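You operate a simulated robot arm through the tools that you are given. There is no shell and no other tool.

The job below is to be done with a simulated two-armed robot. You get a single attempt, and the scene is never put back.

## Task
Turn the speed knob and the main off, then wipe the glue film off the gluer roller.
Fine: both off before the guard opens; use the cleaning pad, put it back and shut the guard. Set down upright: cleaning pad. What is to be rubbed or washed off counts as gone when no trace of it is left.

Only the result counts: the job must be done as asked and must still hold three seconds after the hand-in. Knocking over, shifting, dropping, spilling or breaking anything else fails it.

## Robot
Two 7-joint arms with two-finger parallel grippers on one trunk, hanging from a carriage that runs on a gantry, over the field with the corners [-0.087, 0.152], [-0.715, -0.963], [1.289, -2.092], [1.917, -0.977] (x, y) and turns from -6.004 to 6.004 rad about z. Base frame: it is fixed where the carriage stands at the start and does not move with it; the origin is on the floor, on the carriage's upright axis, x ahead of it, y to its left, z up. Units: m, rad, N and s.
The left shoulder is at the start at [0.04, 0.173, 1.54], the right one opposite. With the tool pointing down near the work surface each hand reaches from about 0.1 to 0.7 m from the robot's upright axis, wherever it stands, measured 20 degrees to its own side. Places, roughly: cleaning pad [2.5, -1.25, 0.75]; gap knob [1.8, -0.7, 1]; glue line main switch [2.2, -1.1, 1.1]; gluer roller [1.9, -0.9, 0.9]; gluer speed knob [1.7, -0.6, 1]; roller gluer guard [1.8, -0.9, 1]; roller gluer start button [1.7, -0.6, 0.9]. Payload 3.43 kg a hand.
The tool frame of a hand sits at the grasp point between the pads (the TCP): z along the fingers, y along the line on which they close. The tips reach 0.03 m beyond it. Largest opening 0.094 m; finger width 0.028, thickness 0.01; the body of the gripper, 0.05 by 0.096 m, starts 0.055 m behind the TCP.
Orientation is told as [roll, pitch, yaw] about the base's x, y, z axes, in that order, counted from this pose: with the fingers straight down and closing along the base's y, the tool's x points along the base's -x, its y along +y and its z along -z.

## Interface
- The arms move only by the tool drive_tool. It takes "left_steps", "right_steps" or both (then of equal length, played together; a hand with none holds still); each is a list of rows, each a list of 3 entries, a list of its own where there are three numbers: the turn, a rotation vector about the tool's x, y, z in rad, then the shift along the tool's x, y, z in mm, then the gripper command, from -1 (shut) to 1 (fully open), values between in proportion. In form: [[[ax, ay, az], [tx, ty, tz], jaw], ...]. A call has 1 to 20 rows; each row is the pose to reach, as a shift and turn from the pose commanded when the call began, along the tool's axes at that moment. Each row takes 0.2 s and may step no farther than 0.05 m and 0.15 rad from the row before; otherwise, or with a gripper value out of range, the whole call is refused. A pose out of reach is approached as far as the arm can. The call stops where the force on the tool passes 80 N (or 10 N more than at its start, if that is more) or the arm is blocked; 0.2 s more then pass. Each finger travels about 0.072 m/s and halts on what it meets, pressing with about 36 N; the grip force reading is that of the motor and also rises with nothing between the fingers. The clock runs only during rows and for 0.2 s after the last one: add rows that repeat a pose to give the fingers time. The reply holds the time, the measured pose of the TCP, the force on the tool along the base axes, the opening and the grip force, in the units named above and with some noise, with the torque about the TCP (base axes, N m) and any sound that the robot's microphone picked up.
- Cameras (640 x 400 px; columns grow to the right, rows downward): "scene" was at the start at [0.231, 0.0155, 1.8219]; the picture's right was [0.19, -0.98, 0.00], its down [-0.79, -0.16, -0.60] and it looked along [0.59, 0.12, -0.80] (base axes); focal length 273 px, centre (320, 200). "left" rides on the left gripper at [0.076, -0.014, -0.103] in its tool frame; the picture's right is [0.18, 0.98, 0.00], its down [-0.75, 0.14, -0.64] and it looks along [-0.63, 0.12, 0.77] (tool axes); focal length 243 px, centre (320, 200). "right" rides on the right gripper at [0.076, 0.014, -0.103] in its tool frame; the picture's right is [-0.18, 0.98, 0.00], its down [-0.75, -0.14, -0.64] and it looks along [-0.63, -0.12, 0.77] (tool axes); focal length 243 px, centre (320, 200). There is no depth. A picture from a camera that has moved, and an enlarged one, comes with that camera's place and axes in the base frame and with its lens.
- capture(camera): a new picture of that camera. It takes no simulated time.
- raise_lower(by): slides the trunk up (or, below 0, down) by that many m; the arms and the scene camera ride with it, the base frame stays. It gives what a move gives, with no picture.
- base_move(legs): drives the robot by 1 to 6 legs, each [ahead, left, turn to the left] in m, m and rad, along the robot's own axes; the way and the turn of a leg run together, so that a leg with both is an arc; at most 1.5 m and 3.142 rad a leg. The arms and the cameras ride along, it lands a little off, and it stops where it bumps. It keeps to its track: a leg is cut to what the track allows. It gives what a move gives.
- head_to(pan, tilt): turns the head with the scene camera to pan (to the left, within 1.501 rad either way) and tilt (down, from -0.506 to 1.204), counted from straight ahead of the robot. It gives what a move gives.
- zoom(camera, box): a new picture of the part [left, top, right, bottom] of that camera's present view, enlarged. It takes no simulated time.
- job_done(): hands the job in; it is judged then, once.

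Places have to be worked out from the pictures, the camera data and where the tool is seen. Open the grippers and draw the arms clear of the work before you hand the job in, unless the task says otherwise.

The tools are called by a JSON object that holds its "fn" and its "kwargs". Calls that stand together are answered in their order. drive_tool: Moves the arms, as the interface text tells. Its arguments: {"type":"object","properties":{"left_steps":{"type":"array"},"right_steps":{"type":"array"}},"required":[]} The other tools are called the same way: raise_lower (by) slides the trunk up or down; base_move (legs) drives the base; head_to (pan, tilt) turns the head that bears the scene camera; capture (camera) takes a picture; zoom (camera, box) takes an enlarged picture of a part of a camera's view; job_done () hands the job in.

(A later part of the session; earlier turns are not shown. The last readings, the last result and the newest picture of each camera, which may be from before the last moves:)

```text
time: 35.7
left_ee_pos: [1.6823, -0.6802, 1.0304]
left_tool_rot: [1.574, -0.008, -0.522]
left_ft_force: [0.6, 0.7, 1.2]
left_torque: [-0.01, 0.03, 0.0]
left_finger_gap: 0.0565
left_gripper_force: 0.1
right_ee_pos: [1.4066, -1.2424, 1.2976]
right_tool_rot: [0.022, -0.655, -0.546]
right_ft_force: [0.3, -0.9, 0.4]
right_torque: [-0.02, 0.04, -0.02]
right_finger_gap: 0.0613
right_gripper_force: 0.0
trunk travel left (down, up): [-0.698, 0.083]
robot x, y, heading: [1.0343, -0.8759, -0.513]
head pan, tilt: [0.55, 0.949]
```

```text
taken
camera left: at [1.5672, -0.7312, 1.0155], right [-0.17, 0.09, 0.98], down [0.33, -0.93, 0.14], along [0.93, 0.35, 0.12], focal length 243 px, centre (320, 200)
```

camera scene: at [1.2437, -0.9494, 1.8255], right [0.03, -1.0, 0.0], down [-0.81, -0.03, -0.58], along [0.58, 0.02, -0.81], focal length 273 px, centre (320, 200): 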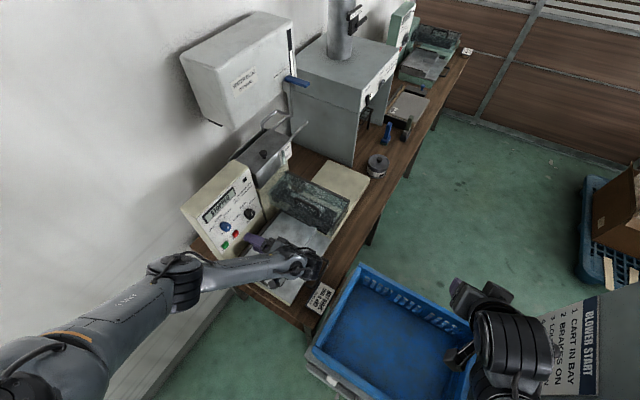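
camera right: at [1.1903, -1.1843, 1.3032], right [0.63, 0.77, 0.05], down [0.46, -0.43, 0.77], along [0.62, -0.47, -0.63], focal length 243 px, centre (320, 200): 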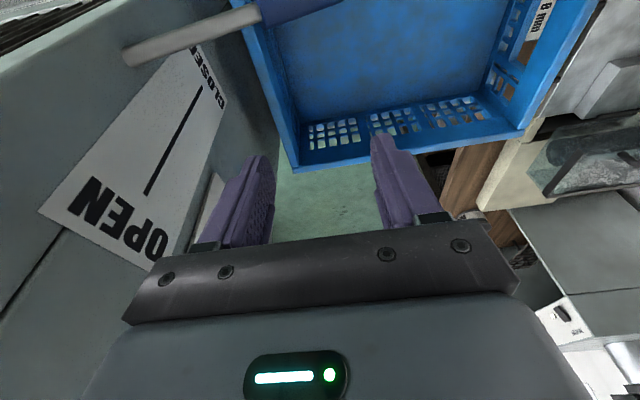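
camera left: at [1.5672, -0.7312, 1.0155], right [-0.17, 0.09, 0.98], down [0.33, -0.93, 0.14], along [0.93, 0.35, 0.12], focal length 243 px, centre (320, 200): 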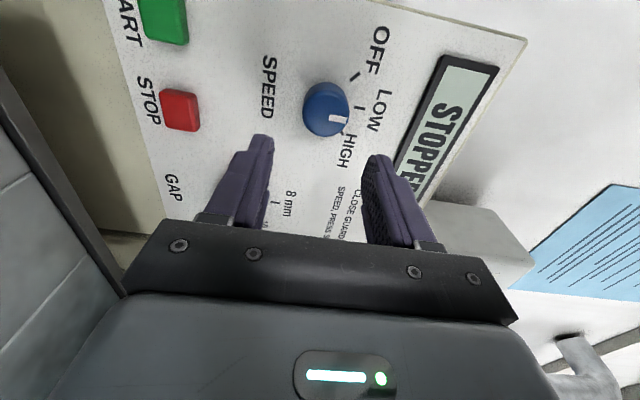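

The pose is now reachable. Knob centre is ~20 mm back along tool x and its cap ~55 mm ahead. I align in x and test the −1.0 rad twist in free air first.

{"fn": "drive_tool", "kwargs": {"left_steps": [[[0, 0, 0], [10, 0, 0], 0.2], [[0, 0, 0], [20, 0, 0], 0.2], [[0, 0, -0.14], [20, 0, 0], 0.2], [[0, 0, -0.28], [20, 0, 0], 0.2], [[0, 0, -0.42], [20, 0, 0], 0.2], [[0, 0, -0.56], [20, 0, 0], 0.2], [[0, 0, -0.7], [20, 0, 0], 0.2], [[0, 0, -0.84], [20, 0, 0], 0.2], [[0, 0, -0.98], [20, 0, 0], 0.2], [[0, 0, -0.98], [20, 0, 0], 0.2]]}}

{"fn": "capture", "kwargs": {"camera": "left"}}

```text
time: 37.9
left_ee_pos: [1.6669, -0.6682, 1.0306]
left_tool_rot: [1.576, -0.99, -0.526]
left_ft_force: [-0.9, 0.5, -0.7]
left_torque: [0.0, 0.01, -0.03]
left_finger_gap: 0.0566
left_gripper_force: 0.0
right_ee_pos: [1.406, -1.2409, 1.2969]
right_tool_rot: [0.023, -0.656, -0.546]
right_ft_force: [0.3, -0.6, -1.0]
right_torque: [0.02, 0.01, 0.02]
right_finger_gap: 0.0608
right_gripper_force: 0.0
trunk travel left (down, up): [-0.698, 0.083]
robot x, y, heading: [1.0358, -0.8769, -0.515]
head pan, tilt: [0.55, 0.949]
```

```text
taken
camera left: at [1.5906, -0.7428, 0.9594], right [-0.8, 0.46, 0.39], down [-0.06, -0.71, 0.71], along [0.6, 0.54, 0.59], focal length 243 px, centre (320, 200)
```

left: 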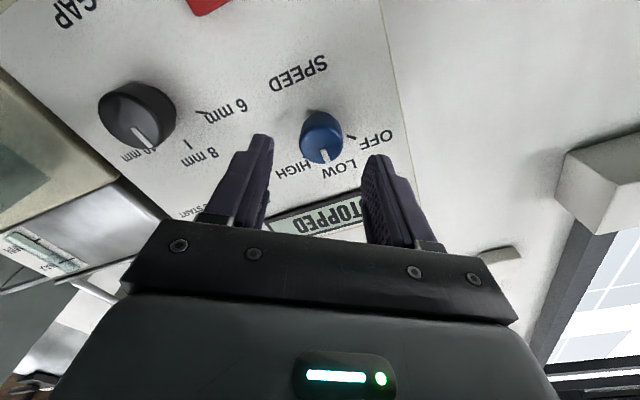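

The twist is fully reachable. I rotate back to vertical closing and approach 20 mm more, then check alignment with a picture.

{"fn": "drive_tool", "kwargs": {"left_steps": [[[0, 0, 0.14], [0, 0, 0], 0.2], [[0, 0, 0.28], [0, 0, 0], 0.2], [[0, 0, 0.42], [0, 0, 0], 0.2], [[0, 0, 0.56], [0, 0, 0], 0.2], [[0, 0, 0.7], [0, 0, 0], 0.2], [[0, 0, 0.84], [0, 0, 0], 0.2], [[0, 0, 0.98], [0, 0, 0], 0.2], [[0, 0, 0.98], [0, 0, 10], 0.2], [[0, 0, 0.98], [0, 0, 18], 0.2], [[0, 0, 0.98], [0, 0, 18], 0.2]]}}

{"fn": "capture", "kwargs": {"camera": "left"}}

{"fn": "zoom", "kwargs": {"camera": "scene", "box": [180, 160, 340, 280]}}

```text
time: 40.1
left_ee_pos: [1.6736, -0.6538, 1.0315]
left_tool_rot: [1.574, -0.007, -0.521]
left_ft_force: [-0.2, -0.3, -0.5]
left_torque: [0.01, 0.01, 0.02]
left_finger_gap: 0.0564
left_gripper_force: 0.0
right_ee_pos: [1.4055, -1.2414, 1.2958]
right_tool_rot: [0.022, -0.653, -0.545]
right_ft_force: [-0.7, -0.3, -0.9]
right_torque: [-0.01, -0.03, -0.01]
right_finger_gap: 0.0609
right_gripper_force: 0.0
trunk travel left (down, up): [-0.698, 0.083]
robot x, y, heading: [1.0352, -0.8706, -0.52]
head pan, tilt: [0.55, 0.949]
```

```text
taken
camera left: at [1.558, -0.7057, 1.0164], right [-0.17, 0.09, 0.98], down [0.33, -0.93, 0.14], along [0.93, 0.35, 0.12], focal length 243 px, centre (320, 200)
```

left: 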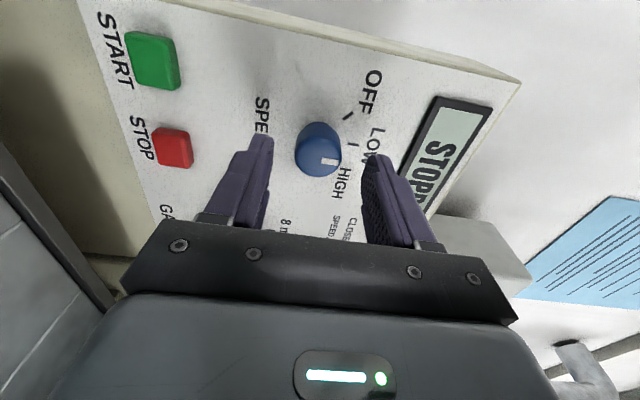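

```text
3.33 times, centred on (260, 220) of scene
camera zoom: at [1.2437, -0.9494, 1.8255], right [0.03, -1.0, 0.0], down [-0.81, -0.03, -0.58], along [0.58, 0.02, -0.81], focal length 909 px, centre (520, 133)
```

zoom: 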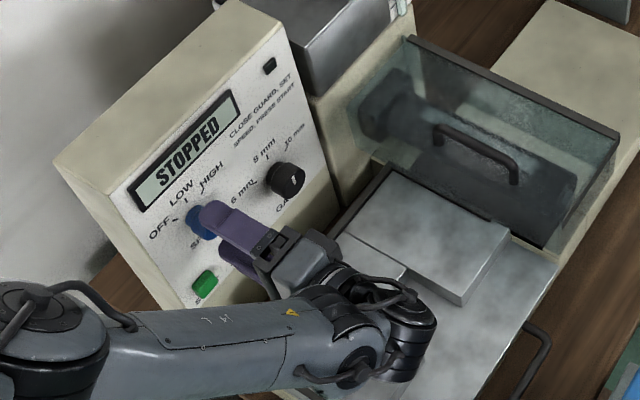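

The tip centre projects right onto the knob cap. I advance 20 mm around the knob and close the jaw on it.

{"fn": "drive_tool", "kwargs": {"left_steps": [[[0, 0, 0], [0, 0, 5], 0.2], [[0, 0, 0], [0, 0, 10], 0.2], [[0, 0, 0], [0, 0, 15], 0.2], [[0, 0, 0], [0, 0, 20], 0.2], [[0, 0, 0], [0, 0, 20], 0.2], [[0, 0, 0], [0, 0, 20], -0.1], [[0, 0, 0], [0, 0, 20], -0.4], [[0, 0, 0], [0, 0, 20], -0.7], [[0, 0, 0], [0, 0, 20], -0.7]]}}

{"fn": "capture", "kwargs": {"camera": "left"}}

```text
time: 42.1
left_ee_pos: [1.6833, -0.636, 1.0305]
left_tool_rot: [1.57, -0.005, -0.524]
left_ft_force: [5.9, 3.4, -16.2]
left_torque: [-0.34, 0.17, -0.29]
left_finger_gap: 0.0293
left_gripper_force: 45.1
right_ee_pos: [1.4056, -1.2417, 1.2969]
right_tool_rot: [0.022, -0.654, -0.542]
right_ft_force: [0.2, -0.3, 0.1]
right_torque: [0.01, -0.03, 0.01]
right_finger_gap: 0.061
right_gripper_force: 0.0
trunk travel left (down, up): [-0.698, 0.083]
robot x, y, heading: [1.0312, -0.8753, -0.516]
head pan, tilt: [0.55, 0.949]
```

```text
taken
camera left: at [1.568, -0.6872, 1.0155], right [-0.17, 0.09, 0.98], down [0.33, -0.93, 0.14], along [0.93, 0.35, 0.12], focal length 243 px, centre (320, 200)
```

left: 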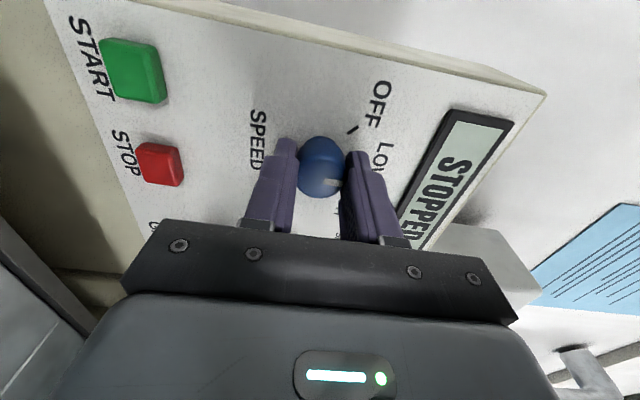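

The knob is held (gap 29.3 mm). I twist counter-clockwise about the tool axis by ~0.95 rad.

{"fn": "drive_tool", "kwargs": {"left_steps": [[[0, 0, -0.06], [0, 0, 0], -0.7], [[0, 0, -0.14], [0, 0, 0], -0.7], [[0, 0, -0.24], [0, 0, 0], -0.7], [[0, 0, -0.34], [0, 0, 0], -0.7], [[0, 0, -0.44], [0, 0, 0], -0.7], [[0, 0, -0.54], [0, 0, 0], -0.7], [[0, 0, -0.64], [0, 0, 0], -0.7], [[0, 0, -0.74], [0, 0, 0], -0.7], [[0, 0, -0.84], [0, 0, 0], -0.7], [[0, 0, -0.92], [0, 0, 0], -0.7], [[0, 0, -0.95], [0, 0, 0], -0.7], [[0, 0, -0.95], [0, 0, 0], -0.7]]}}

{"fn": "capture", "kwargs": {"camera": "left"}}

{"fn": "zoom", "kwargs": {"camera": "scene", "box": [180, 160, 280, 250]}}

```text
time: 44.7
left_ee_pos: [1.6848, -0.6375, 1.0327]
left_tool_rot: [1.574, -0.959, -0.526]
left_ft_force: [13.0, 0.9, -16.0]
left_torque: [-0.23, 0.23, -0.55]
left_finger_gap: 0.0292
left_gripper_force: 46.2
right_ee_pos: [1.4072, -1.2417, 1.2979]
right_tool_rot: [0.023, -0.656, -0.546]
right_ft_force: [-0.1, -0.6, -1.2]
right_torque: [-0.02, 0.01, -0.01]
right_finger_gap: 0.0609
right_gripper_force: 0.1
trunk travel left (down, up): [-0.698, 0.083]
robot x, y, heading: [1.0304, -0.8756, -0.512]
head pan, tilt: [0.55, 0.949]
```

```text
taken
camera left: at [1.6074, -0.7103, 0.9622], right [-0.79, 0.45, 0.41], down [-0.05, -0.72, 0.7], along [0.61, 0.53, 0.59], focal length 243 px, centre (320, 200)
```

left: 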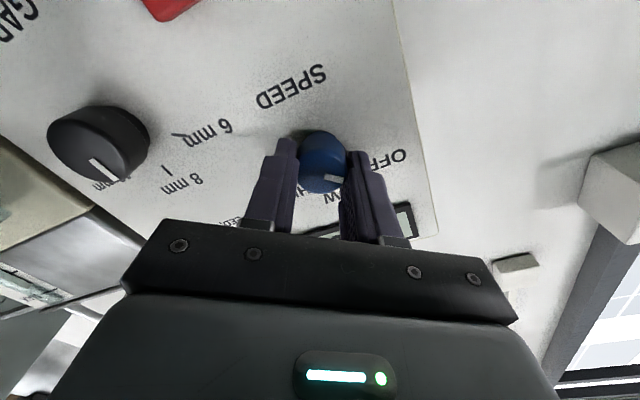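

```text
4.44 times, centred on (230, 205) of scene
camera zoom: at [1.2439, -0.9496, 1.8258], right [0.03, -1.0, 0.0], down [-0.81, -0.03, -0.58], along [0.58, 0.02, -0.81], focal length 1212 px, centre (720, 178)
```

zoom: 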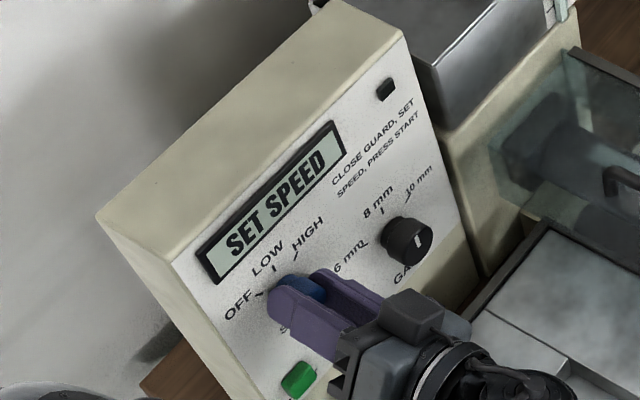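

The display changed to "SET SPEED", so the knob is at OFF. I release it, back off 60 mm and check the pointer.

{"fn": "drive_tool", "kwargs": {"left_steps": [[[0, 0, 0], [0, 0, 0], -0.3], [[0, 0, 0], [0, 0, 0], 0.1], [[0, 0, 0], [0, 0, 0], 0.2], [[0, 0, 0], [0, 0, -10], 0.2], [[0, 0, 0], [0, 0, -25], 0.2], [[0, 0, 0], [0, 0, -45], 0.2], [[0, 0, 0], [0, 0, -60], 0.2]]}}

{"fn": "capture", "kwargs": {"camera": "left"}}

{"fn": "zoom", "kwargs": {"camera": "scene", "box": [180, 160, 280, 250]}}

```text
time: 46.3
left_ee_pos: [1.6541, -0.6889, 1.0294]
left_tool_rot: [1.575, -0.957, -0.528]
left_ft_force: [-0.5, 0.1, 1.0]
left_torque: [-0.01, 0.03, -0.03]
left_finger_gap: 0.0564
left_gripper_force: 0.0
right_ee_pos: [1.4059, -1.2414, 1.2964]
right_tool_rot: [0.023, -0.654, -0.543]
right_ft_force: [0.1, 0.2, -0.9]
right_torque: [0.0, -0.02, 0.03]
right_finger_gap: 0.0611
right_gripper_force: 0.0
trunk travel left (down, up): [-0.698, 0.083]
robot x, y, heading: [1.0296, -0.8729, -0.514]
head pan, tilt: [0.55, 0.949]
```

```text
taken
camera left: at [1.5765, -0.7616, 0.9591], right [-0.79, 0.45, 0.42], down [-0.05, -0.72, 0.7], along [0.61, 0.53, 0.59], focal length 243 px, centre (320, 200)
```

left: 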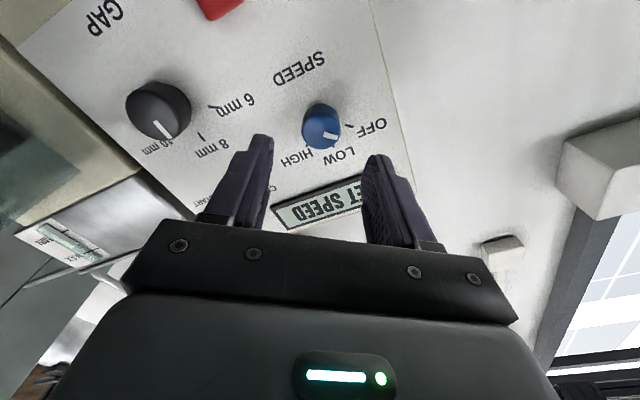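

```text
4.44 times, centred on (230, 205) of scene
camera zoom: at [1.2437, -0.9494, 1.8255], right [0.03, -1.0, 0.0], down [-0.81, -0.03, -0.58], along [0.58, 0.02, -0.81], focal length 1212 px, centre (720, 178)
```

zoom: 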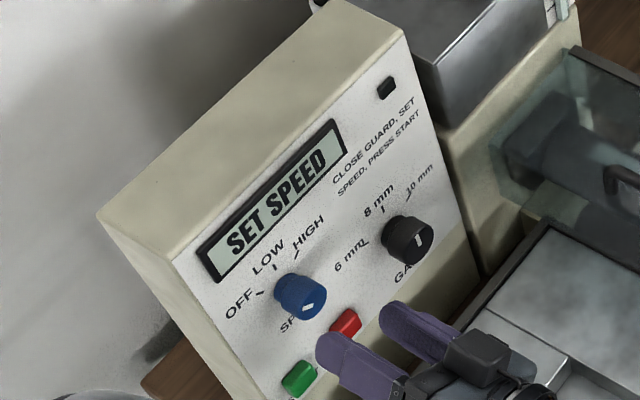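

The pointer now aims at OFF. Next the MAIN switch: I zoom in on the hood cabinet from here.

{"fn": "zoom", "kwargs": {"camera": "scene", "box": [330, 40, 430, 160]}}

{"fn": "zoom", "kwargs": {"camera": "scene", "box": [260, 160, 360, 260]}}

{"fn": "capture", "kwargs": {"camera": "right"}}

```text
3.33 times, centred on (380, 100) of scene
camera zoom: at [1.2437, -0.9494, 1.8255], right [0.03, -1.0, 0.0], down [-0.81, -0.03, -0.58], along [0.58, 0.02, -0.81], focal length 909 px, centre (120, 533)
```

zoom: 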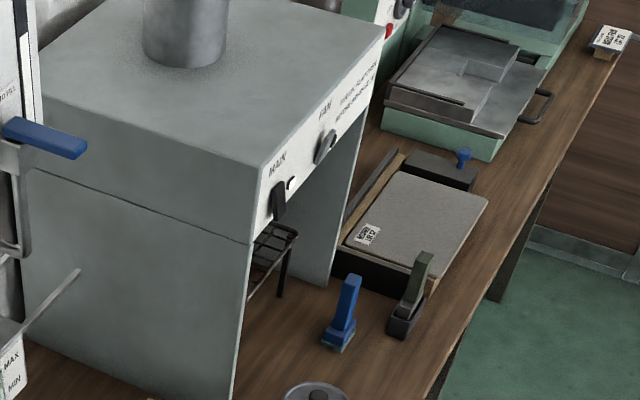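

```text
4.00 times, centred on (310, 210) of scene
camera zoom: at [1.2437, -0.9494, 1.8255], right [0.03, -1.0, 0.0], down [-0.81, -0.03, -0.58], along [0.58, 0.02, -0.81], focal length 1091 px, centre (360, 160)
```

zoom: 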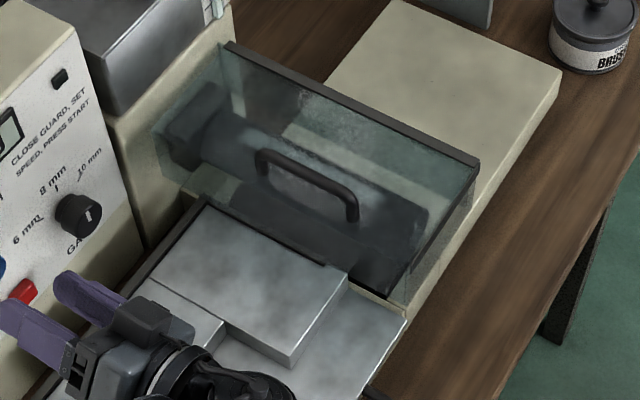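

```text
taken
camera right: at [1.3066, -1.1677, 1.3316], right [0.62, 0.77, 0.13], down [0.1, -0.24, 0.97], along [0.78, -0.59, -0.23], focal length 243 px, centre (320, 200)
```

right: 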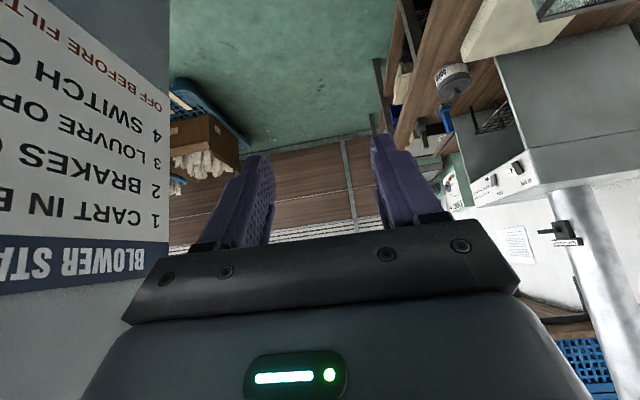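

I unwind the left wrist twist, then swing the left tool from pointing at the wall to pointing ahead, drawing it in from the panel.

{"fn": "drive_tool", "kwargs": {"left_steps": [[[0, 0, 0.14], [0, 0, -5], 0.2], [[0, 0, 0.28], [0, 0, -10], 0.2], [[0, 0, 0.42], [0, 0, -10], 0.2], [[0, 0, 0.56], [0, 0, -10], 0.2], [[0, 0, 0.7], [0, 0, -10], 0.2], [[0, 0, 0.84], [0, 0, -10], 0.2], [[0, 0, 0.957], [0, 0, -10], 0.2], [[0, 0, 0.957], [0, 0, -10], 0.2]]}}

{"fn": "drive_tool", "kwargs": {"left_steps": [[[0, -0.1, 0], [0, 5, 0], -0.5], [[0, -0.22, 0], [5, 10, -5], -0.5], [[0, -0.34, 0], [10, 15, -10], -0.5], [[0, -0.46, 0], [15, 20, -15], -0.5], [[0, -0.58, 0], [20, 25, -20], -0.5], [[0, -0.7, 0], [25, 30, -25], -1], [[0, -0.82, 0], [30, 35, -30], -1], [[0, -0.94, 0], [35, 40, -35], -1], [[0, -1.06, 0], [40, 45, -40], -1], [[0, -1.18, 0], [45, 50, -45], -1], [[0, -1.3, 0], [50, 55, -50], -1], [[0, -1.3, 0], [50, 60, -60], -1]]}}

{"fn": "capture", "kwargs": {"camera": "left"}}

{"fn": "capture", "kwargs": {"camera": "scene"}}

```text
time: 48.1
left_ee_pos: [1.6483, -0.6962, 1.0298]
left_tool_rot: [1.576, 0.001, -0.523]
left_ft_force: [-0.3, 0.4, -0.4]
left_torque: [0.01, 0.02, -0.04]
left_finger_gap: 0.0561
left_gripper_force: 0.1
right_ee_pos: [1.4069, -1.2421, 1.298]
right_tool_rot: [0.022, -0.655, -0.545]
right_ft_force: [-0.1, 0.1, 0.5]
right_torque: [0.0, 0.03, 0.01]
right_finger_gap: 0.0611
right_gripper_force: 0.1
trunk travel left (down, up): [-0.698, 0.083]
robot x, y, heading: [1.0312, -0.877, -0.514]
head pan, tilt: [0.55, 0.949]
```

```text
time: 50.7
left_ee_pos: [1.5951, -0.7269, 1.0829]
left_tool_rot: [1.572, 0.001, -1.642]
left_ft_force: [-0.2, 0.3, 0.2]
left_torque: [0.05, -0.01, -0.05]
left_finger_gap: 0.0
left_gripper_force: 33.1
left hand out of reach, approached as far as the arm can: row 10, 11, 12
right_ee_pos: [1.4069, -1.2413, 1.296]
right_tool_rot: [0.023, -0.655, -0.543]
right_ft_force: [0.5, 0.4, -0.3]
right_torque: [-0.01, -0.01, -0.01]
right_finger_gap: 0.0609
right_gripper_force: 0.0
trunk travel left (down, up): [-0.698, 0.083]
robot x, y, heading: [1.0387, -0.8732, -0.517]
head pan, tilt: [0.55, 0.949]
```

```text
taken
camera left: at [1.4993, -0.6447, 1.0687], right [0.01, 0.18, 0.98], down [-0.69, -0.71, 0.14], along [0.72, -0.69, 0.12], focal length 243 px, centre (320, 200)
```

left: 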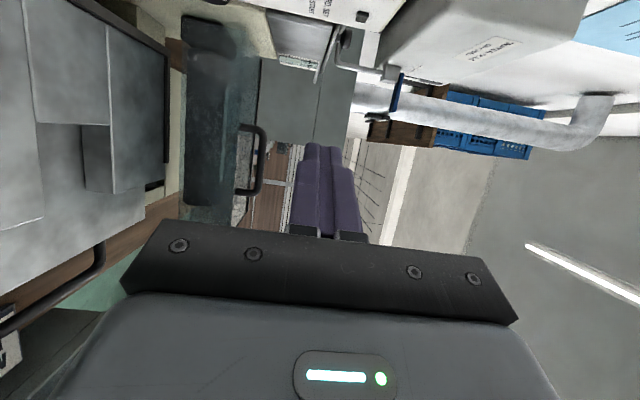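

```text
taken
camera scene: at [1.2437, -0.9493, 1.8255], right [0.03, -1.0, 0.0], down [-0.81, -0.03, -0.58], along [0.58, 0.02, -0.81], focal length 273 px, centre (320, 200)
```

scene: 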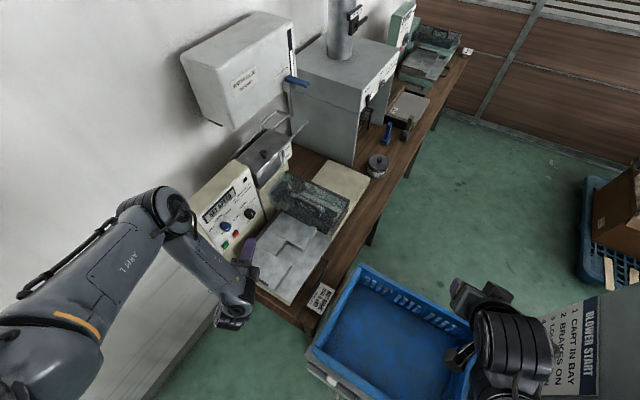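

Left hand now points roughly ahead. I raise the trunk, then bring the hand inward (≈0.2 m to the right) while aligning it with the bench direction so it clears the hood cabinet.

{"fn": "raise_lower", "kwargs": {"by": 0.08}}

{"fn": "drive_tool", "kwargs": {"left_steps": [[[0, -0.04, 0], [-15, 0, 5], -1], [[0, -0.08, 0], [-35, 0, 10], -1], [[0, -0.13, 0], [-55, 0, 15], -1], [[0, -0.18, 0], [-75, 0, 18], -1], [[0, -0.23, 0], [-95, 0, 20], -1], [[0, -0.28, 0], [-115, 0, 22], -1], [[0, -0.33, 0], [-135, 0, 24], -1], [[0, -0.38, 0], [-155, 0, 26], -1], [[0, -0.44, 0], [-175, 0, 28], -1], [[0, -0.44, 0], [-185, 0, 30], -1]]}}

{"fn": "capture", "kwargs": {"camera": "scene"}}

```text
time: 51.9
left_ee_pos: [1.595, -0.7287, 1.1615]
left_tool_rot: [1.572, 0.001, -1.642]
left_ft_force: [-0.3, -1.0, 0.5]
left_torque: [0.02, 0.02, -0.03]
left_finger_gap: 0.0002
left_gripper_force: 33.2
right_ee_pos: [1.4064, -1.2412, 1.3771]
right_tool_rot: [0.025, -0.656, -0.542]
right_ft_force: [0.0, 0.3, 0.5]
right_torque: [-0.01, -0.02, 0.01]
right_finger_gap: 0.0611
right_gripper_force: 0.0
trunk travel left (down, up): [-0.778, 0.003]
robot x, y, heading: [1.0337, -0.8731, -0.515]
head pan, tilt: [0.55, 0.949]
```

```text
time: 54.1
left_ee_pos: [1.5957, -0.9135, 1.1695]
left_tool_rot: [1.574, 0.004, -2.08]
left_ft_force: [0.1, -0.2, -0.5]
left_torque: [0.02, 0.02, -0.01]
left_finger_gap: 0.0002
left_gripper_force: 33.3
left hand out of reach, approached as far as the arm can: row 9, 10
right_ee_pos: [1.4066, -1.2415, 1.3762]
right_tool_rot: [0.023, -0.655, -0.544]
right_ft_force: [-0.3, -0.4, 0.2]
right_torque: [0.04, 0.01, 0.0]
right_finger_gap: 0.0609
right_gripper_force: 0.0
trunk travel left (down, up): [-0.778, 0.003]
robot x, y, heading: [1.0365, -0.8741, -0.509]
head pan, tilt: [0.55, 0.949]
```

```text
taken
camera scene: at [1.2437, -0.9493, 1.9055], right [0.03, -1.0, 0.0], down [-0.81, -0.03, -0.58], along [0.58, 0.02, -0.81], focal length 273 px, centre (320, 200)
```

scene: 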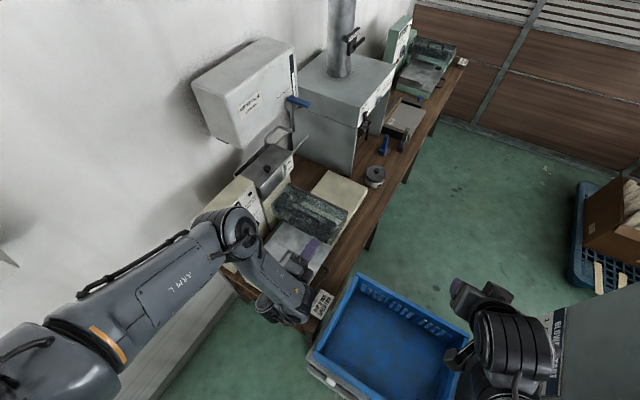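

The blower's tall box lies only ~0.27 m to the robot's right ahead, so driving on in this heading would jam the arms. I'll instead back off slightly and turn to face the wall, then travel sideways along the bench.

{"fn": "base_move", "kwargs": {"legs": [[-0.12, 0.0, 0], [0, 0, 0.8], [0, 0, 0.77]]}}

{"fn": "head_to", "kwargs": {"pan": -0.5, "tilt": 0.8}}

{"fn": "capture", "kwargs": {"camera": "scene"}}

```text
time: 59.4
left_ee_pos: [0.9637, -0.2528, 1.1694]
left_tool_rot: [1.572, 0.001, -0.497]
left_ft_force: [0.5, 0.0, -0.6]
left_torque: [0.01, -0.02, -0.01]
left_finger_gap: 0.0001
left_gripper_force: 32.1
right_ee_pos: [1.2942, -0.4389, 1.3763]
right_tool_rot: [0.023, -0.654, 1.038]
right_ft_force: [0.1, 0.3, -0.4]
right_torque: [-0.01, 0.0, 0.01]
right_finger_gap: 0.061
right_gripper_force: 0.1
trunk travel left (down, up): [-0.778, 0.003]
robot x, y, heading: [0.929, -0.8165, 1.069]
head pan, tilt: [0.55, 0.949]
```

```text
time: 60.7
left_ee_pos: [0.9652, -0.2524, 1.1696]
left_tool_rot: [1.573, 0.003, -0.498]
left_ft_force: [0.4, -0.1, -1.1]
left_torque: [0.0, -0.03, 0.0]
left_finger_gap: 0.0001
left_gripper_force: 32.8
right_ee_pos: [1.2951, -0.4402, 1.3765]
right_tool_rot: [0.022, -0.656, 1.038]
right_ft_force: [0.2, -0.4, 0.3]
right_torque: [-0.03, 0.0, 0.02]
right_finger_gap: 0.0609
right_gripper_force: 0.1
trunk travel left (down, up): [-0.778, 0.003]
robot x, y, heading: [0.9317, -0.8216, 1.068]
head pan, tilt: [-0.499, 0.799]
```

```text
taken
camera scene: at [1.0757, -0.6321, 1.9171], right [0.54, -0.84, 0.0], down [-0.6, -0.39, -0.7], along [0.59, 0.38, -0.72], focal length 273 px, centre (320, 200)
```

scene: 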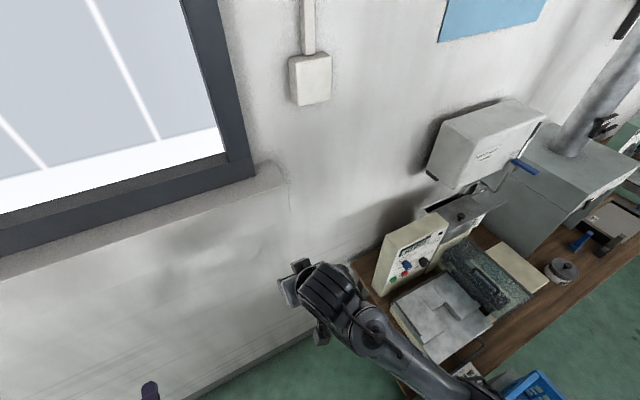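

Facing the wall now. I tuck both hands in a bit (left tilts down and retracts/raises, right retracts) before moving sideways along the bench.

{"fn": "drive_tool", "kwargs": {"left_steps": [[[0.1, 0, 0], [0, 10, -10], -1], [[0.2, 0, 0], [0, 20, -20], -1], [[0.3, 0, 0], [0, 30, -30], -1], [[0.4, 0, 0], [0, 40, -45], -1], [[0.5, 0, 0], [0, 50, -60], -1], [[0.6, 0, 0], [0, 60, -75], -1], [[0.7, 0, 0], [0, 70, -90], -1], [[0.8, 0, 0], [0, 80, -100], -1]], "right_steps": [[[0, -0.02, 0], [8, 0, -6], 0.3], [[0, -0.05, 0], [18, 0, -13], 0.3], [[0, -0.08, 0], [28, 0, -20], 0.3], [[0, -0.11, 0], [38, 0, -28], 0.3], [[0, -0.14, 0], [48, 0, -36], 0.3], [[0, -0.17, 0], [58, 0, -44], 0.3], [[0, -0.2, 0], [68, 0, -52], 0.3], [[0, -0.2, 0], [78, 0, -60], 0.3]]}}

{"fn": "head_to", "kwargs": {"pan": -0.9, "tilt": 0.7}}

{"fn": "capture", "kwargs": {"camera": "scene"}}

```text
time: 62.5
left_ee_pos: [0.9038, -0.3589, 1.2207]
left_tool_rot: [0.722, 0.002, -0.401]
left_ft_force: [1.6, -0.3, 1.2]
left_torque: [-0.05, 0.17, 0.0]
left_finger_gap: 0.0
left_gripper_force: 33.2
left hand out of reach, approached as far as the arm can: row 1, 2, 3, 4, 5, 6, 7, 8
right_ee_pos: [1.245, -0.5244, 1.3764]
right_tool_rot: [0.029, -0.852, 1.032]
right_ft_force: [-0.5, -0.8, -0.1]
right_torque: [0.05, -0.02, -0.03]
right_finger_gap: 0.0612
right_gripper_force: 0.1
trunk travel left (down, up): [-0.778, 0.003]
robot x, y, heading: [0.9315, -0.821, 1.071]
head pan, tilt: [-0.499, 0.799]
```

```text
time: 63.4
left_ee_pos: [0.9064, -0.3605, 1.2214]
left_tool_rot: [0.726, 0.003, -0.4]
left_ft_force: [-0.1, 1.0, 0.3]
left_torque: [-0.02, -0.02, -0.02]
left_finger_gap: 0.0
left_gripper_force: 33.5
right_ee_pos: [1.2463, -0.524, 1.3777]
right_tool_rot: [0.028, -0.856, 1.033]
right_ft_force: [0.6, -0.5, -0.9]
right_torque: [-0.03, 0.01, -0.04]
right_finger_gap: 0.0612
right_gripper_force: 0.0
trunk travel left (down, up): [-0.778, 0.003]
robot x, y, heading: [0.9292, -0.8187, 1.07]
head pan, tilt: [-0.901, 0.7]
```

```text
taken
camera scene: at [1.0915, -0.6614, 1.9253], right [0.17, -0.99, 0.0], down [-0.64, -0.11, -0.76], along [0.75, 0.13, -0.64], focal length 273 px, centre (320, 200)
```

scene: 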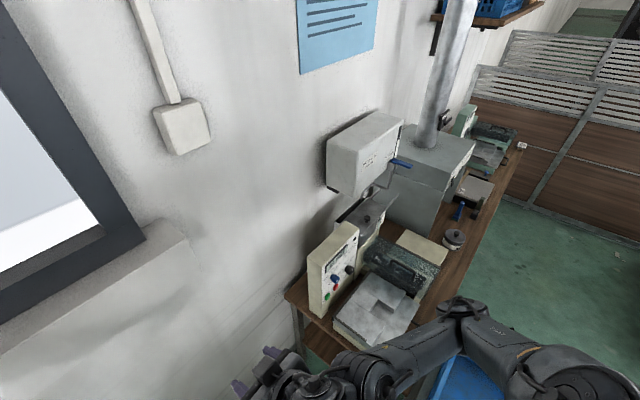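

Arms are tucked with zero strain. I step slightly toward the bench and move sideways to the right along it.

{"fn": "base_move", "kwargs": {"legs": [[0.06, 0.0, -0.012], [0, -0.4, 0]]}}

{"fn": "capture", "kwargs": {"camera": "scene"}}

```text
time: 66.5
left_ee_pos: [1.294, -0.5064, 1.2223]
left_tool_rot: [0.728, 0.042, -0.459]
left_ft_force: [0.4, -0.3, 0.2]
left_torque: [-0.01, -0.03, 0.0]
left_finger_gap: 0.0
left_gripper_force: 32.8
right_ee_pos: [1.6302, -0.6743, 1.3769]
right_tool_rot: [0.027, -0.855, 1.027]
right_ft_force: [0.2, -0.3, 0.4]
right_torque: [-0.01, -0.01, -0.01]
right_finger_gap: 0.0609
right_gripper_force: 0.2
trunk travel left (down, up): [-0.778, 0.003]
robot x, y, heading: [1.3158, -0.9689, 1.064]
head pan, tilt: [-0.901, 0.7]
```

```text
taken
camera scene: at [1.4752, -0.8102, 1.9253], right [0.16, -0.99, 0.0], down [-0.64, -0.1, -0.76], along [0.76, 0.12, -0.64], focal length 273 px, centre (320, 200)
```

scene: 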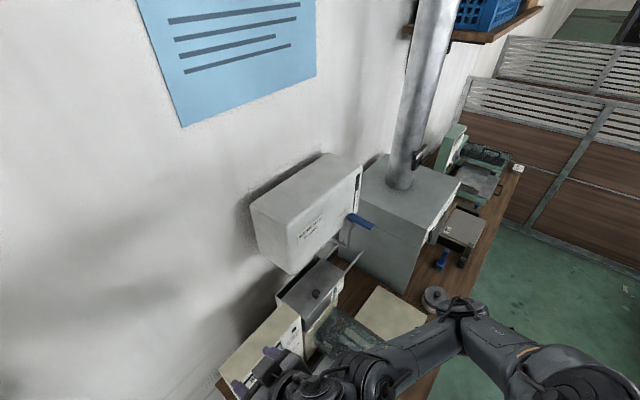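

Passing smoothly. I continue 0.33 m further right and look at the hood's front panel.

{"fn": "base_move", "kwargs": {"legs": [[0, -0.33, -0.006]]}}

{"fn": "head_to", "kwargs": {"pan": -0.6, "tilt": 0.9}}

{"fn": "capture", "kwargs": {"camera": "scene"}}

{"fn": "capture", "kwargs": {"camera": "right"}}

```text
time: 68.7
left_ee_pos: [1.5869, -0.6703, 1.2219]
left_tool_rot: [0.727, 0.043, -0.471]
left_ft_force: [0.1, 0.2, -0.3]
left_torque: [0.01, -0.02, 0.02]
left_finger_gap: 0.0001
left_gripper_force: 32.7
right_ee_pos: [1.9231, -0.8403, 1.3769]
right_tool_rot: [0.027, -0.856, 1.016]
right_ft_force: [-0.3, 0.3, 0.4]
right_torque: [-0.01, 0.01, -0.02]
right_finger_gap: 0.0608
right_gripper_force: 0.0
trunk travel left (down, up): [-0.778, 0.003]
robot x, y, heading: [1.6039, -1.1289, 1.058]
head pan, tilt: [-0.901, 0.7]
```

```text
time: 69.5
left_ee_pos: [1.5861, -0.6691, 1.2207]
left_tool_rot: [0.728, 0.043, -0.467]
left_ft_force: [0.3, 0.6, 0.4]
left_torque: [-0.02, -0.03, 0.01]
left_finger_gap: 0.0
left_gripper_force: 32.5
right_ee_pos: [1.9212, -0.8409, 1.377]
right_tool_rot: [0.027, -0.855, 1.016]
right_ft_force: [-0.2, -0.3, -0.4]
right_torque: [0.02, -0.02, -0.01]
right_finger_gap: 0.061
right_gripper_force: 0.1
trunk travel left (down, up): [-0.778, 0.003]
robot x, y, heading: [1.6046, -1.127, 1.055]
head pan, tilt: [-0.6, 0.901]
```

```text
taken
camera scene: at [1.75, -0.9551, 1.9092], right [0.44, -0.9, 0.0], down [-0.71, -0.34, -0.62], along [0.56, 0.27, -0.78], focal length 273 px, centre (320, 200)
```

scene: 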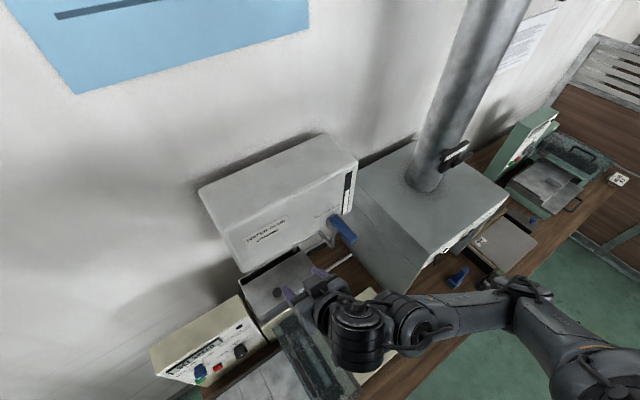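

```text
taken
camera right: at [1.8449, -0.9431, 1.3868], right [-0.78, 0.6, 0.16], down [0.14, -0.07, 0.99], along [0.61, 0.8, -0.03], focal length 243 px, centre (320, 200)
```

right: 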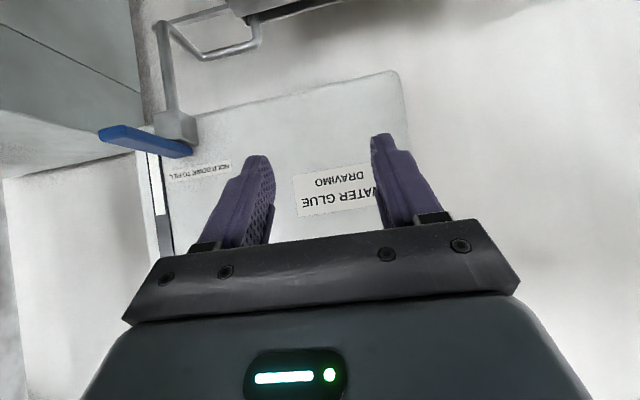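

I move further right to near the end of the track and look at the MAIN switch panel.

{"fn": "base_move", "kwargs": {"legs": [[0, -0.18, 0]]}}

{"fn": "head_to", "kwargs": {"pan": -0.9, "tilt": 0.9}}

{"fn": "capture", "kwargs": {"camera": "scene"}}

{"fn": "zoom", "kwargs": {"camera": "scene", "box": [320, 140, 480, 300]}}

```text
time: 71.0
left_ee_pos: [1.743, -0.7579, 1.2221]
left_tool_rot: [0.728, 0.045, -0.471]
left_ft_force: [-0.3, 0.3, 0.8]
left_torque: [0.01, 0.01, 0.01]
left_finger_gap: 0.0001
left_gripper_force: 33.3
right_ee_pos: [2.0785, -0.9315, 1.3773]
right_tool_rot: [0.028, -0.853, 1.014]
right_ft_force: [-0.1, -0.3, -0.6]
right_torque: [0.01, -0.01, 0.04]
right_finger_gap: 0.061
right_gripper_force: 0.0
trunk travel left (down, up): [-0.778, 0.003]
robot x, y, heading: [1.7543, -1.218, 1.053]
head pan, tilt: [-0.6, 0.901]
```

```text
time: 71.8
left_ee_pos: [1.7436, -0.7577, 1.2206]
left_tool_rot: [0.729, 0.044, -0.472]
left_ft_force: [-0.4, 0.9, -0.3]
left_torque: [0.01, 0.0, -0.01]
left_finger_gap: 0.0001
left_gripper_force: 32.8
right_ee_pos: [2.0791, -0.9313, 1.3776]
right_tool_rot: [0.029, -0.855, 1.016]
right_ft_force: [0.4, 0.6, 0.8]
right_torque: [-0.01, 0.01, -0.01]
right_finger_gap: 0.0609
right_gripper_force: 0.1
trunk travel left (down, up): [-0.778, 0.003]
robot x, y, heading: [1.7588, -1.2169, 1.05]
head pan, tilt: [-0.901, 0.901]
```

```text
taken
camera scene: at [1.912, -1.0657, 1.9092], right [0.15, -0.99, 0.0], down [-0.78, -0.12, -0.62], along [0.61, 0.09, -0.78], focal length 273 px, centre (320, 200)
```

scene: 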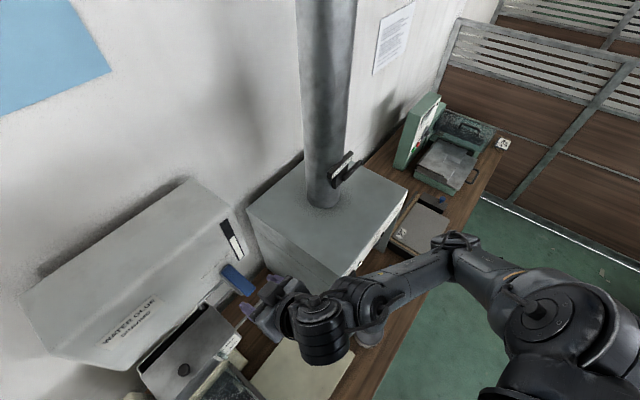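

```text
2.50 times, centred on (400, 220) of scene
camera zoom: at [1.912, -1.0657, 1.9092], right [0.15, -0.99, 0.0], down [-0.78, -0.12, -0.62], along [0.61, 0.09, -0.78], focal length 682 px, centre (120, 150)
```

zoom: 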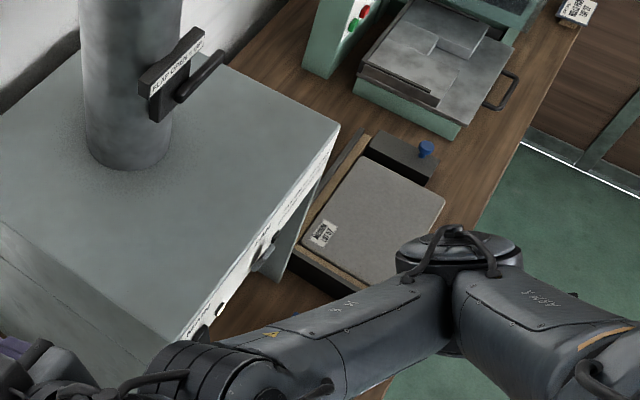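

The right forearm hides the panel and the hand is near the blue fill valve. I back away from the bench 0.13 m and look with the head turned a bit more.

{"fn": "base_move", "kwargs": {"legs": [[-0.13, 0, 0]]}}

{"fn": "capture", "kwargs": {"camera": "right"}}

{"fn": "capture", "kwargs": {"camera": "scene"}}

```text
time: 73.1
left_ee_pos: [1.676, -0.8742, 1.2219]
left_tool_rot: [0.727, 0.043, -0.471]
left_ft_force: [0.8, 0.1, 1.1]
left_torque: [-0.03, -0.04, 0.03]
left_finger_gap: 0.0
left_gripper_force: 32.6
right_ee_pos: [2.0123, -1.0475, 1.3769]
right_tool_rot: [0.028, -0.856, 1.013]
right_ft_force: [-0.5, -0.3, 0.2]
right_torque: [-0.02, -0.01, 0.0]
right_finger_gap: 0.061
right_gripper_force: 0.1
trunk travel left (down, up): [-0.778, 0.003]
robot x, y, heading: [1.6932, -1.3327, 1.05]
head pan, tilt: [-0.901, 0.901]
```

```text
taken
camera right: at [1.9338, -1.1483, 1.3868], right [-0.78, 0.6, 0.16], down [0.14, -0.07, 0.99], along [0.61, 0.79, -0.03], focal length 243 px, centre (320, 200)
```

right: 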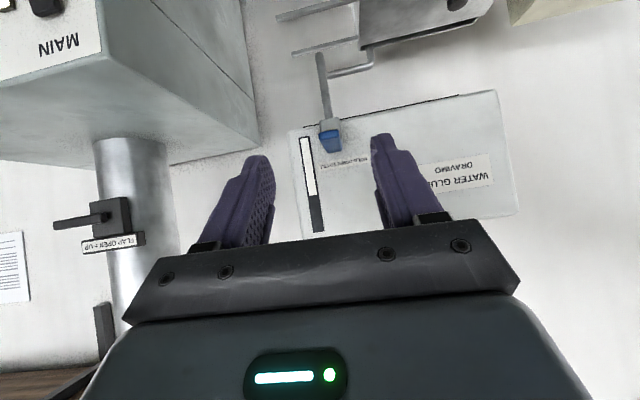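

```text
taken
camera scene: at [1.8455, -1.1816, 1.9091], right [0.15, -0.99, 0.0], down [-0.78, -0.12, -0.62], along [0.61, 0.09, -0.78], focal length 273 px, centre (320, 200)
```

scene: 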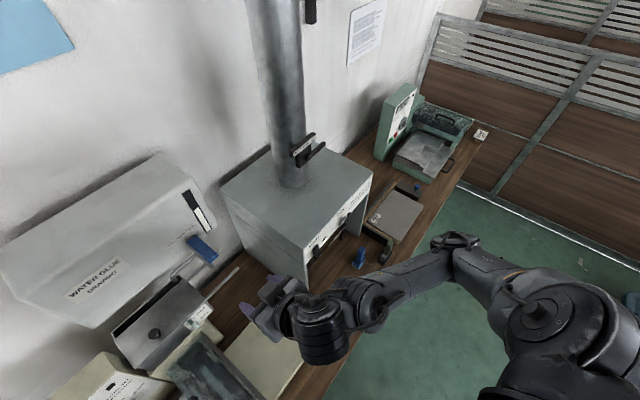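

MAIN is just visible in both pictures; I zoom on it.

{"fn": "zoom", "kwargs": {"camera": "scene", "box": [290, 190, 390, 280]}}

{"fn": "zoom", "kwargs": {"camera": "right", "box": [0, 0, 120, 90]}}

```text
4.44 times, centred on (340, 235) of scene
camera zoom: at [1.8455, -1.1816, 1.9091], right [0.15, -0.99, 0.0], down [-0.78, -0.12, -0.62], along [0.61, 0.09, -0.78], focal length 1212 px, centre (231, 44)
```

zoom: 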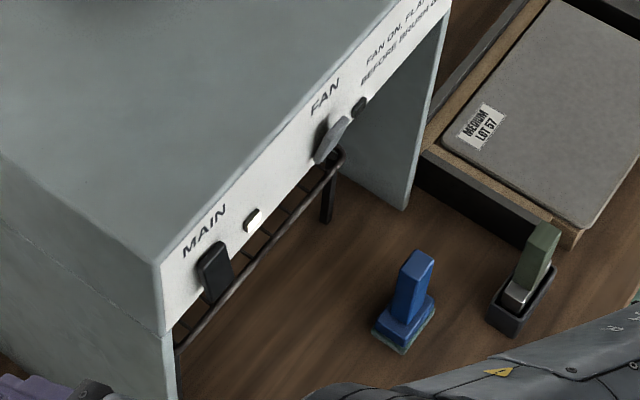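

```text
4.44 times, centred on (60, 45) of right
camera zoom: at [1.9338, -1.1483, 1.3868], right [-0.78, 0.6, 0.16], down [0.14, -0.07, 0.99], along [0.61, 0.79, -0.03], focal length 1078 px, centre (1476, 889)
```

zoom: 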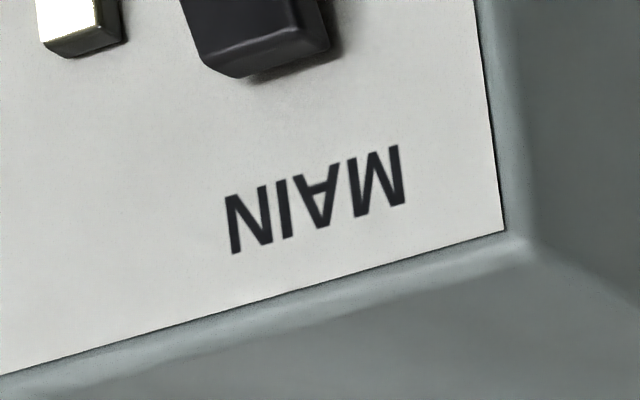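

MAIN is a black rocker (lamp lit) near [2.22, -1.11, 1.17]. I back off a little more and bring the right hand in front of it for a close look.

{"fn": "base_move", "kwargs": {"legs": [[-0.06, 0, 0]]}}

{"fn": "drive_tool", "kwargs": {"right_steps": [[[0, 0, 0], [4, -10, 4], -1], [[0, 0, 0], [12, -28, 11], -1], [[0, 0, 0], [22, -48, 19], -1], [[0, 0, 0], [32, -68, 27], -1], [[0, 0, 0], [42, -90, 36], -1], [[0, 0, 0], [52, -112, 45], -1], [[0, 0, 0], [62, -134, 54], -1], [[0, 0, 0], [72, -156, 62], -1], [[0, 0, 0], [82, -178, 70], -1], [[0, 0, 0], [90, -195, 78], -1]]}}

{"fn": "capture", "kwargs": {"camera": "right"}}

{"fn": "capture", "kwargs": {"camera": "scene"}}

```text
time: 74.0
left_ee_pos: [1.6476, -0.9233, 1.2226]
left_tool_rot: [0.727, 0.043, -0.471]
left_ft_force: [0.0, 0.1, 0.0]
left_torque: [0.0, 0.02, -0.01]
left_finger_gap: 0.0002
left_gripper_force: 32.9
right_ee_pos: [1.9814, -1.097, 1.3768]
right_tool_rot: [0.027, -0.854, 1.013]
right_ft_force: [0.5, 0.5, -0.9]
right_torque: [0.0, -0.01, 0.01]
right_finger_gap: 0.0611
right_gripper_force: 0.0
trunk travel left (down, up): [-0.778, 0.003]
robot x, y, heading: [1.6642, -1.3836, 1.048]
head pan, tilt: [-0.901, 0.901]
```

```text
time: 76.2
left_ee_pos: [1.6475, -0.9259, 1.2222]
left_tool_rot: [0.727, 0.045, -0.471]
left_ft_force: [-0.3, 0.8, -0.1]
left_torque: [0.01, 0.01, -0.01]
left_finger_gap: 0.0
left_gripper_force: 32.9
right_ee_pos: [2.1463, -1.1932, 1.2551]
right_tool_rot: [0.03, -0.856, 1.012]
right_ft_force: [0.2, -0.2, 0.5]
right_torque: [-0.01, 0.02, -0.01]
right_finger_gap: 0.0001
right_gripper_force: 33.2
trunk travel left (down, up): [-0.778, 0.003]
robot x, y, heading: [1.6626, -1.3843, 1.05]
head pan, tilt: [-0.901, 0.901]
```

```text
taken
camera right: at [2.069, -1.2956, 1.2655], right [-0.78, 0.6, 0.16], down [0.14, -0.07, 0.99], along [0.61, 0.79, -0.03], focal length 243 px, centre (320, 200)
```

right: 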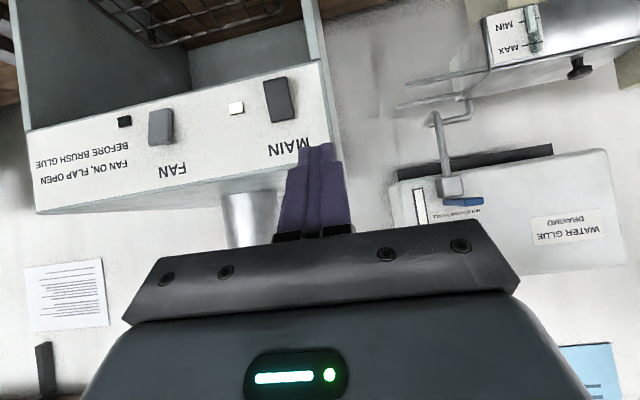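

```text
taken
camera scene: at [1.8161, -1.2324, 1.9092], right [0.15, -0.99, 0.0], down [-0.78, -0.12, -0.62], along [0.61, 0.09, -0.78], focal length 273 px, centre (320, 200)
```

scene: 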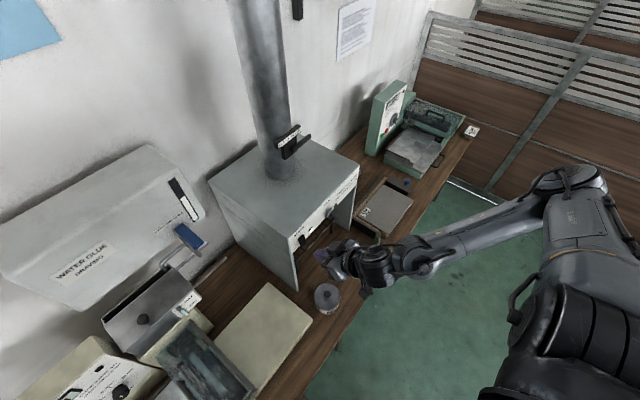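

{"fn": "zoom", "kwargs": {"camera": "right", "box": [100, 50, 340, 200]}}

{"fn": "zoom", "kwargs": {"camera": "right", "box": [220, 60, 320, 150]}}

```text
2.67 times, centred on (220, 125) of right
camera zoom: at [2.069, -1.2956, 1.2655], right [-0.78, 0.6, 0.16], down [0.14, -0.07, 0.99], along [0.61, 0.79, -0.03], focal length 647 px, centre (587, 400)
```

zoom: 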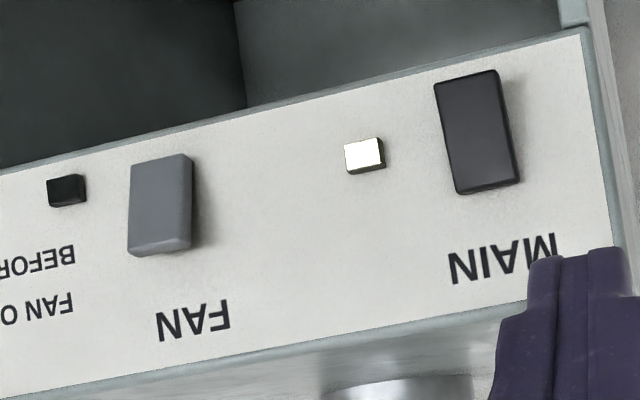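

```text
4.44 times, centred on (270, 105) of right
camera zoom: at [2.069, -1.2956, 1.2655], right [-0.78, 0.6, 0.16], down [0.14, -0.07, 0.99], along [0.61, 0.79, -0.03], focal length 1078 px, centre (542, 622)
```

zoom: 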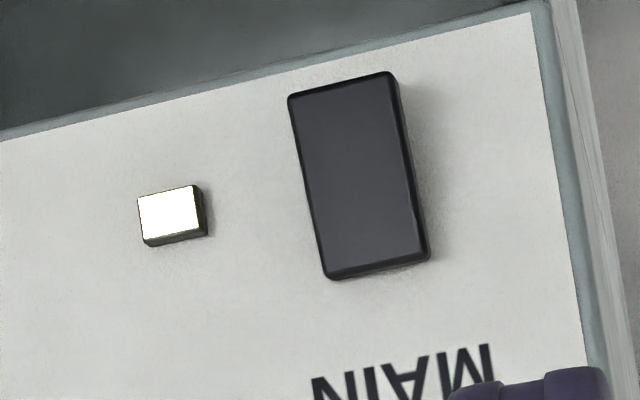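

The rocker's lower end sticks out (ON) while FAN's upper end does (OFF), so MAIN goes off by pressing its lower end, at about z≈1.14. I bring the closed right fingertips to ~3.5 cm in front of that point.

{"fn": "drive_tool", "kwargs": {"right_steps": [[[0, 0, 0], [7, -4, 13], -1], [[0, 0, 0], [16, -10, 29], -1], [[0, 0, 0], [26, -16, 48], -1], [[0, 0, 0], [36, -22, 66], -1], [[0, 0, 0], [46, -28, 84], -1], [[0, 0, 0], [55, -34, 101], -1], [[0, 0, 0], [55, -34, 101], -1]]}}

{"fn": "capture", "kwargs": {"camera": "right"}}

{"fn": "zoom", "kwargs": {"camera": "scene", "box": [260, 190, 380, 290]}}

```text
time: 77.8
left_ee_pos: [1.6471, -0.9256, 1.2225]
left_tool_rot: [0.728, 0.043, -0.47]
left_ft_force: [0.0, 0.5, 1.1]
left_torque: [0.03, 0.02, 0.0]
left_finger_gap: 0.0001
left_gripper_force: 33.3
right_ee_pos: [2.1965, -1.1756, 1.1438]
right_tool_rot: [0.03, -0.856, 1.012]
right_ft_force: [0.5, -1.5, -0.3]
right_torque: [0.01, -0.01, 0.0]
right_finger_gap: 0.0002
right_gripper_force: 32.5
trunk travel left (down, up): [-0.778, 0.003]
robot x, y, heading: [1.6627, -1.3871, 1.052]
head pan, tilt: [-0.901, 0.901]
```

```text
taken
camera right: at [2.1185, -1.2776, 1.1534], right [-0.78, 0.6, 0.16], down [0.14, -0.07, 0.99], along [0.61, 0.79, -0.03], focal length 243 px, centre (320, 200)
```

right: 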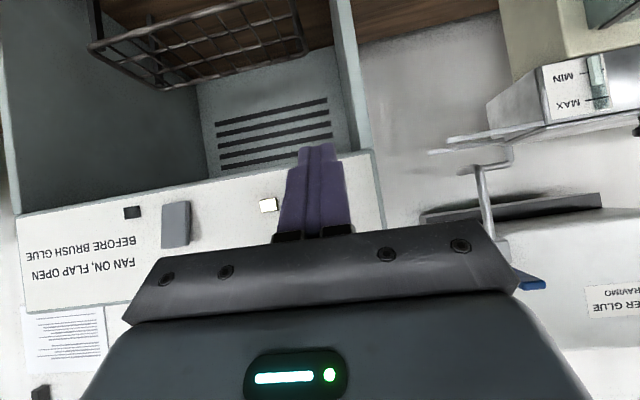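

```text
4.00 times, centred on (320, 240) of scene
camera zoom: at [1.8161, -1.2324, 1.9092], right [0.15, -0.99, 0.0], down [-0.78, -0.12, -0.62], along [0.61, 0.09, -0.78], focal length 1091 px, centre (320, 40)
```

zoom: 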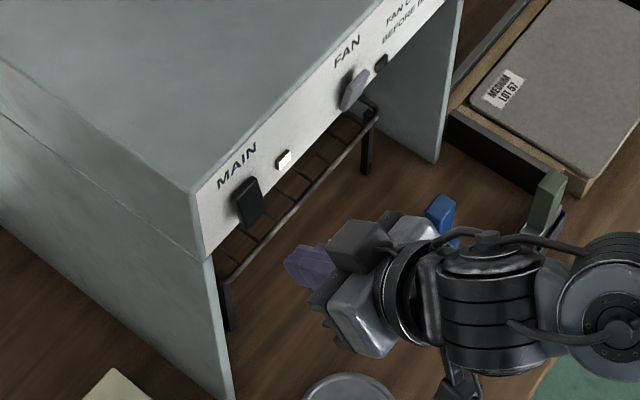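

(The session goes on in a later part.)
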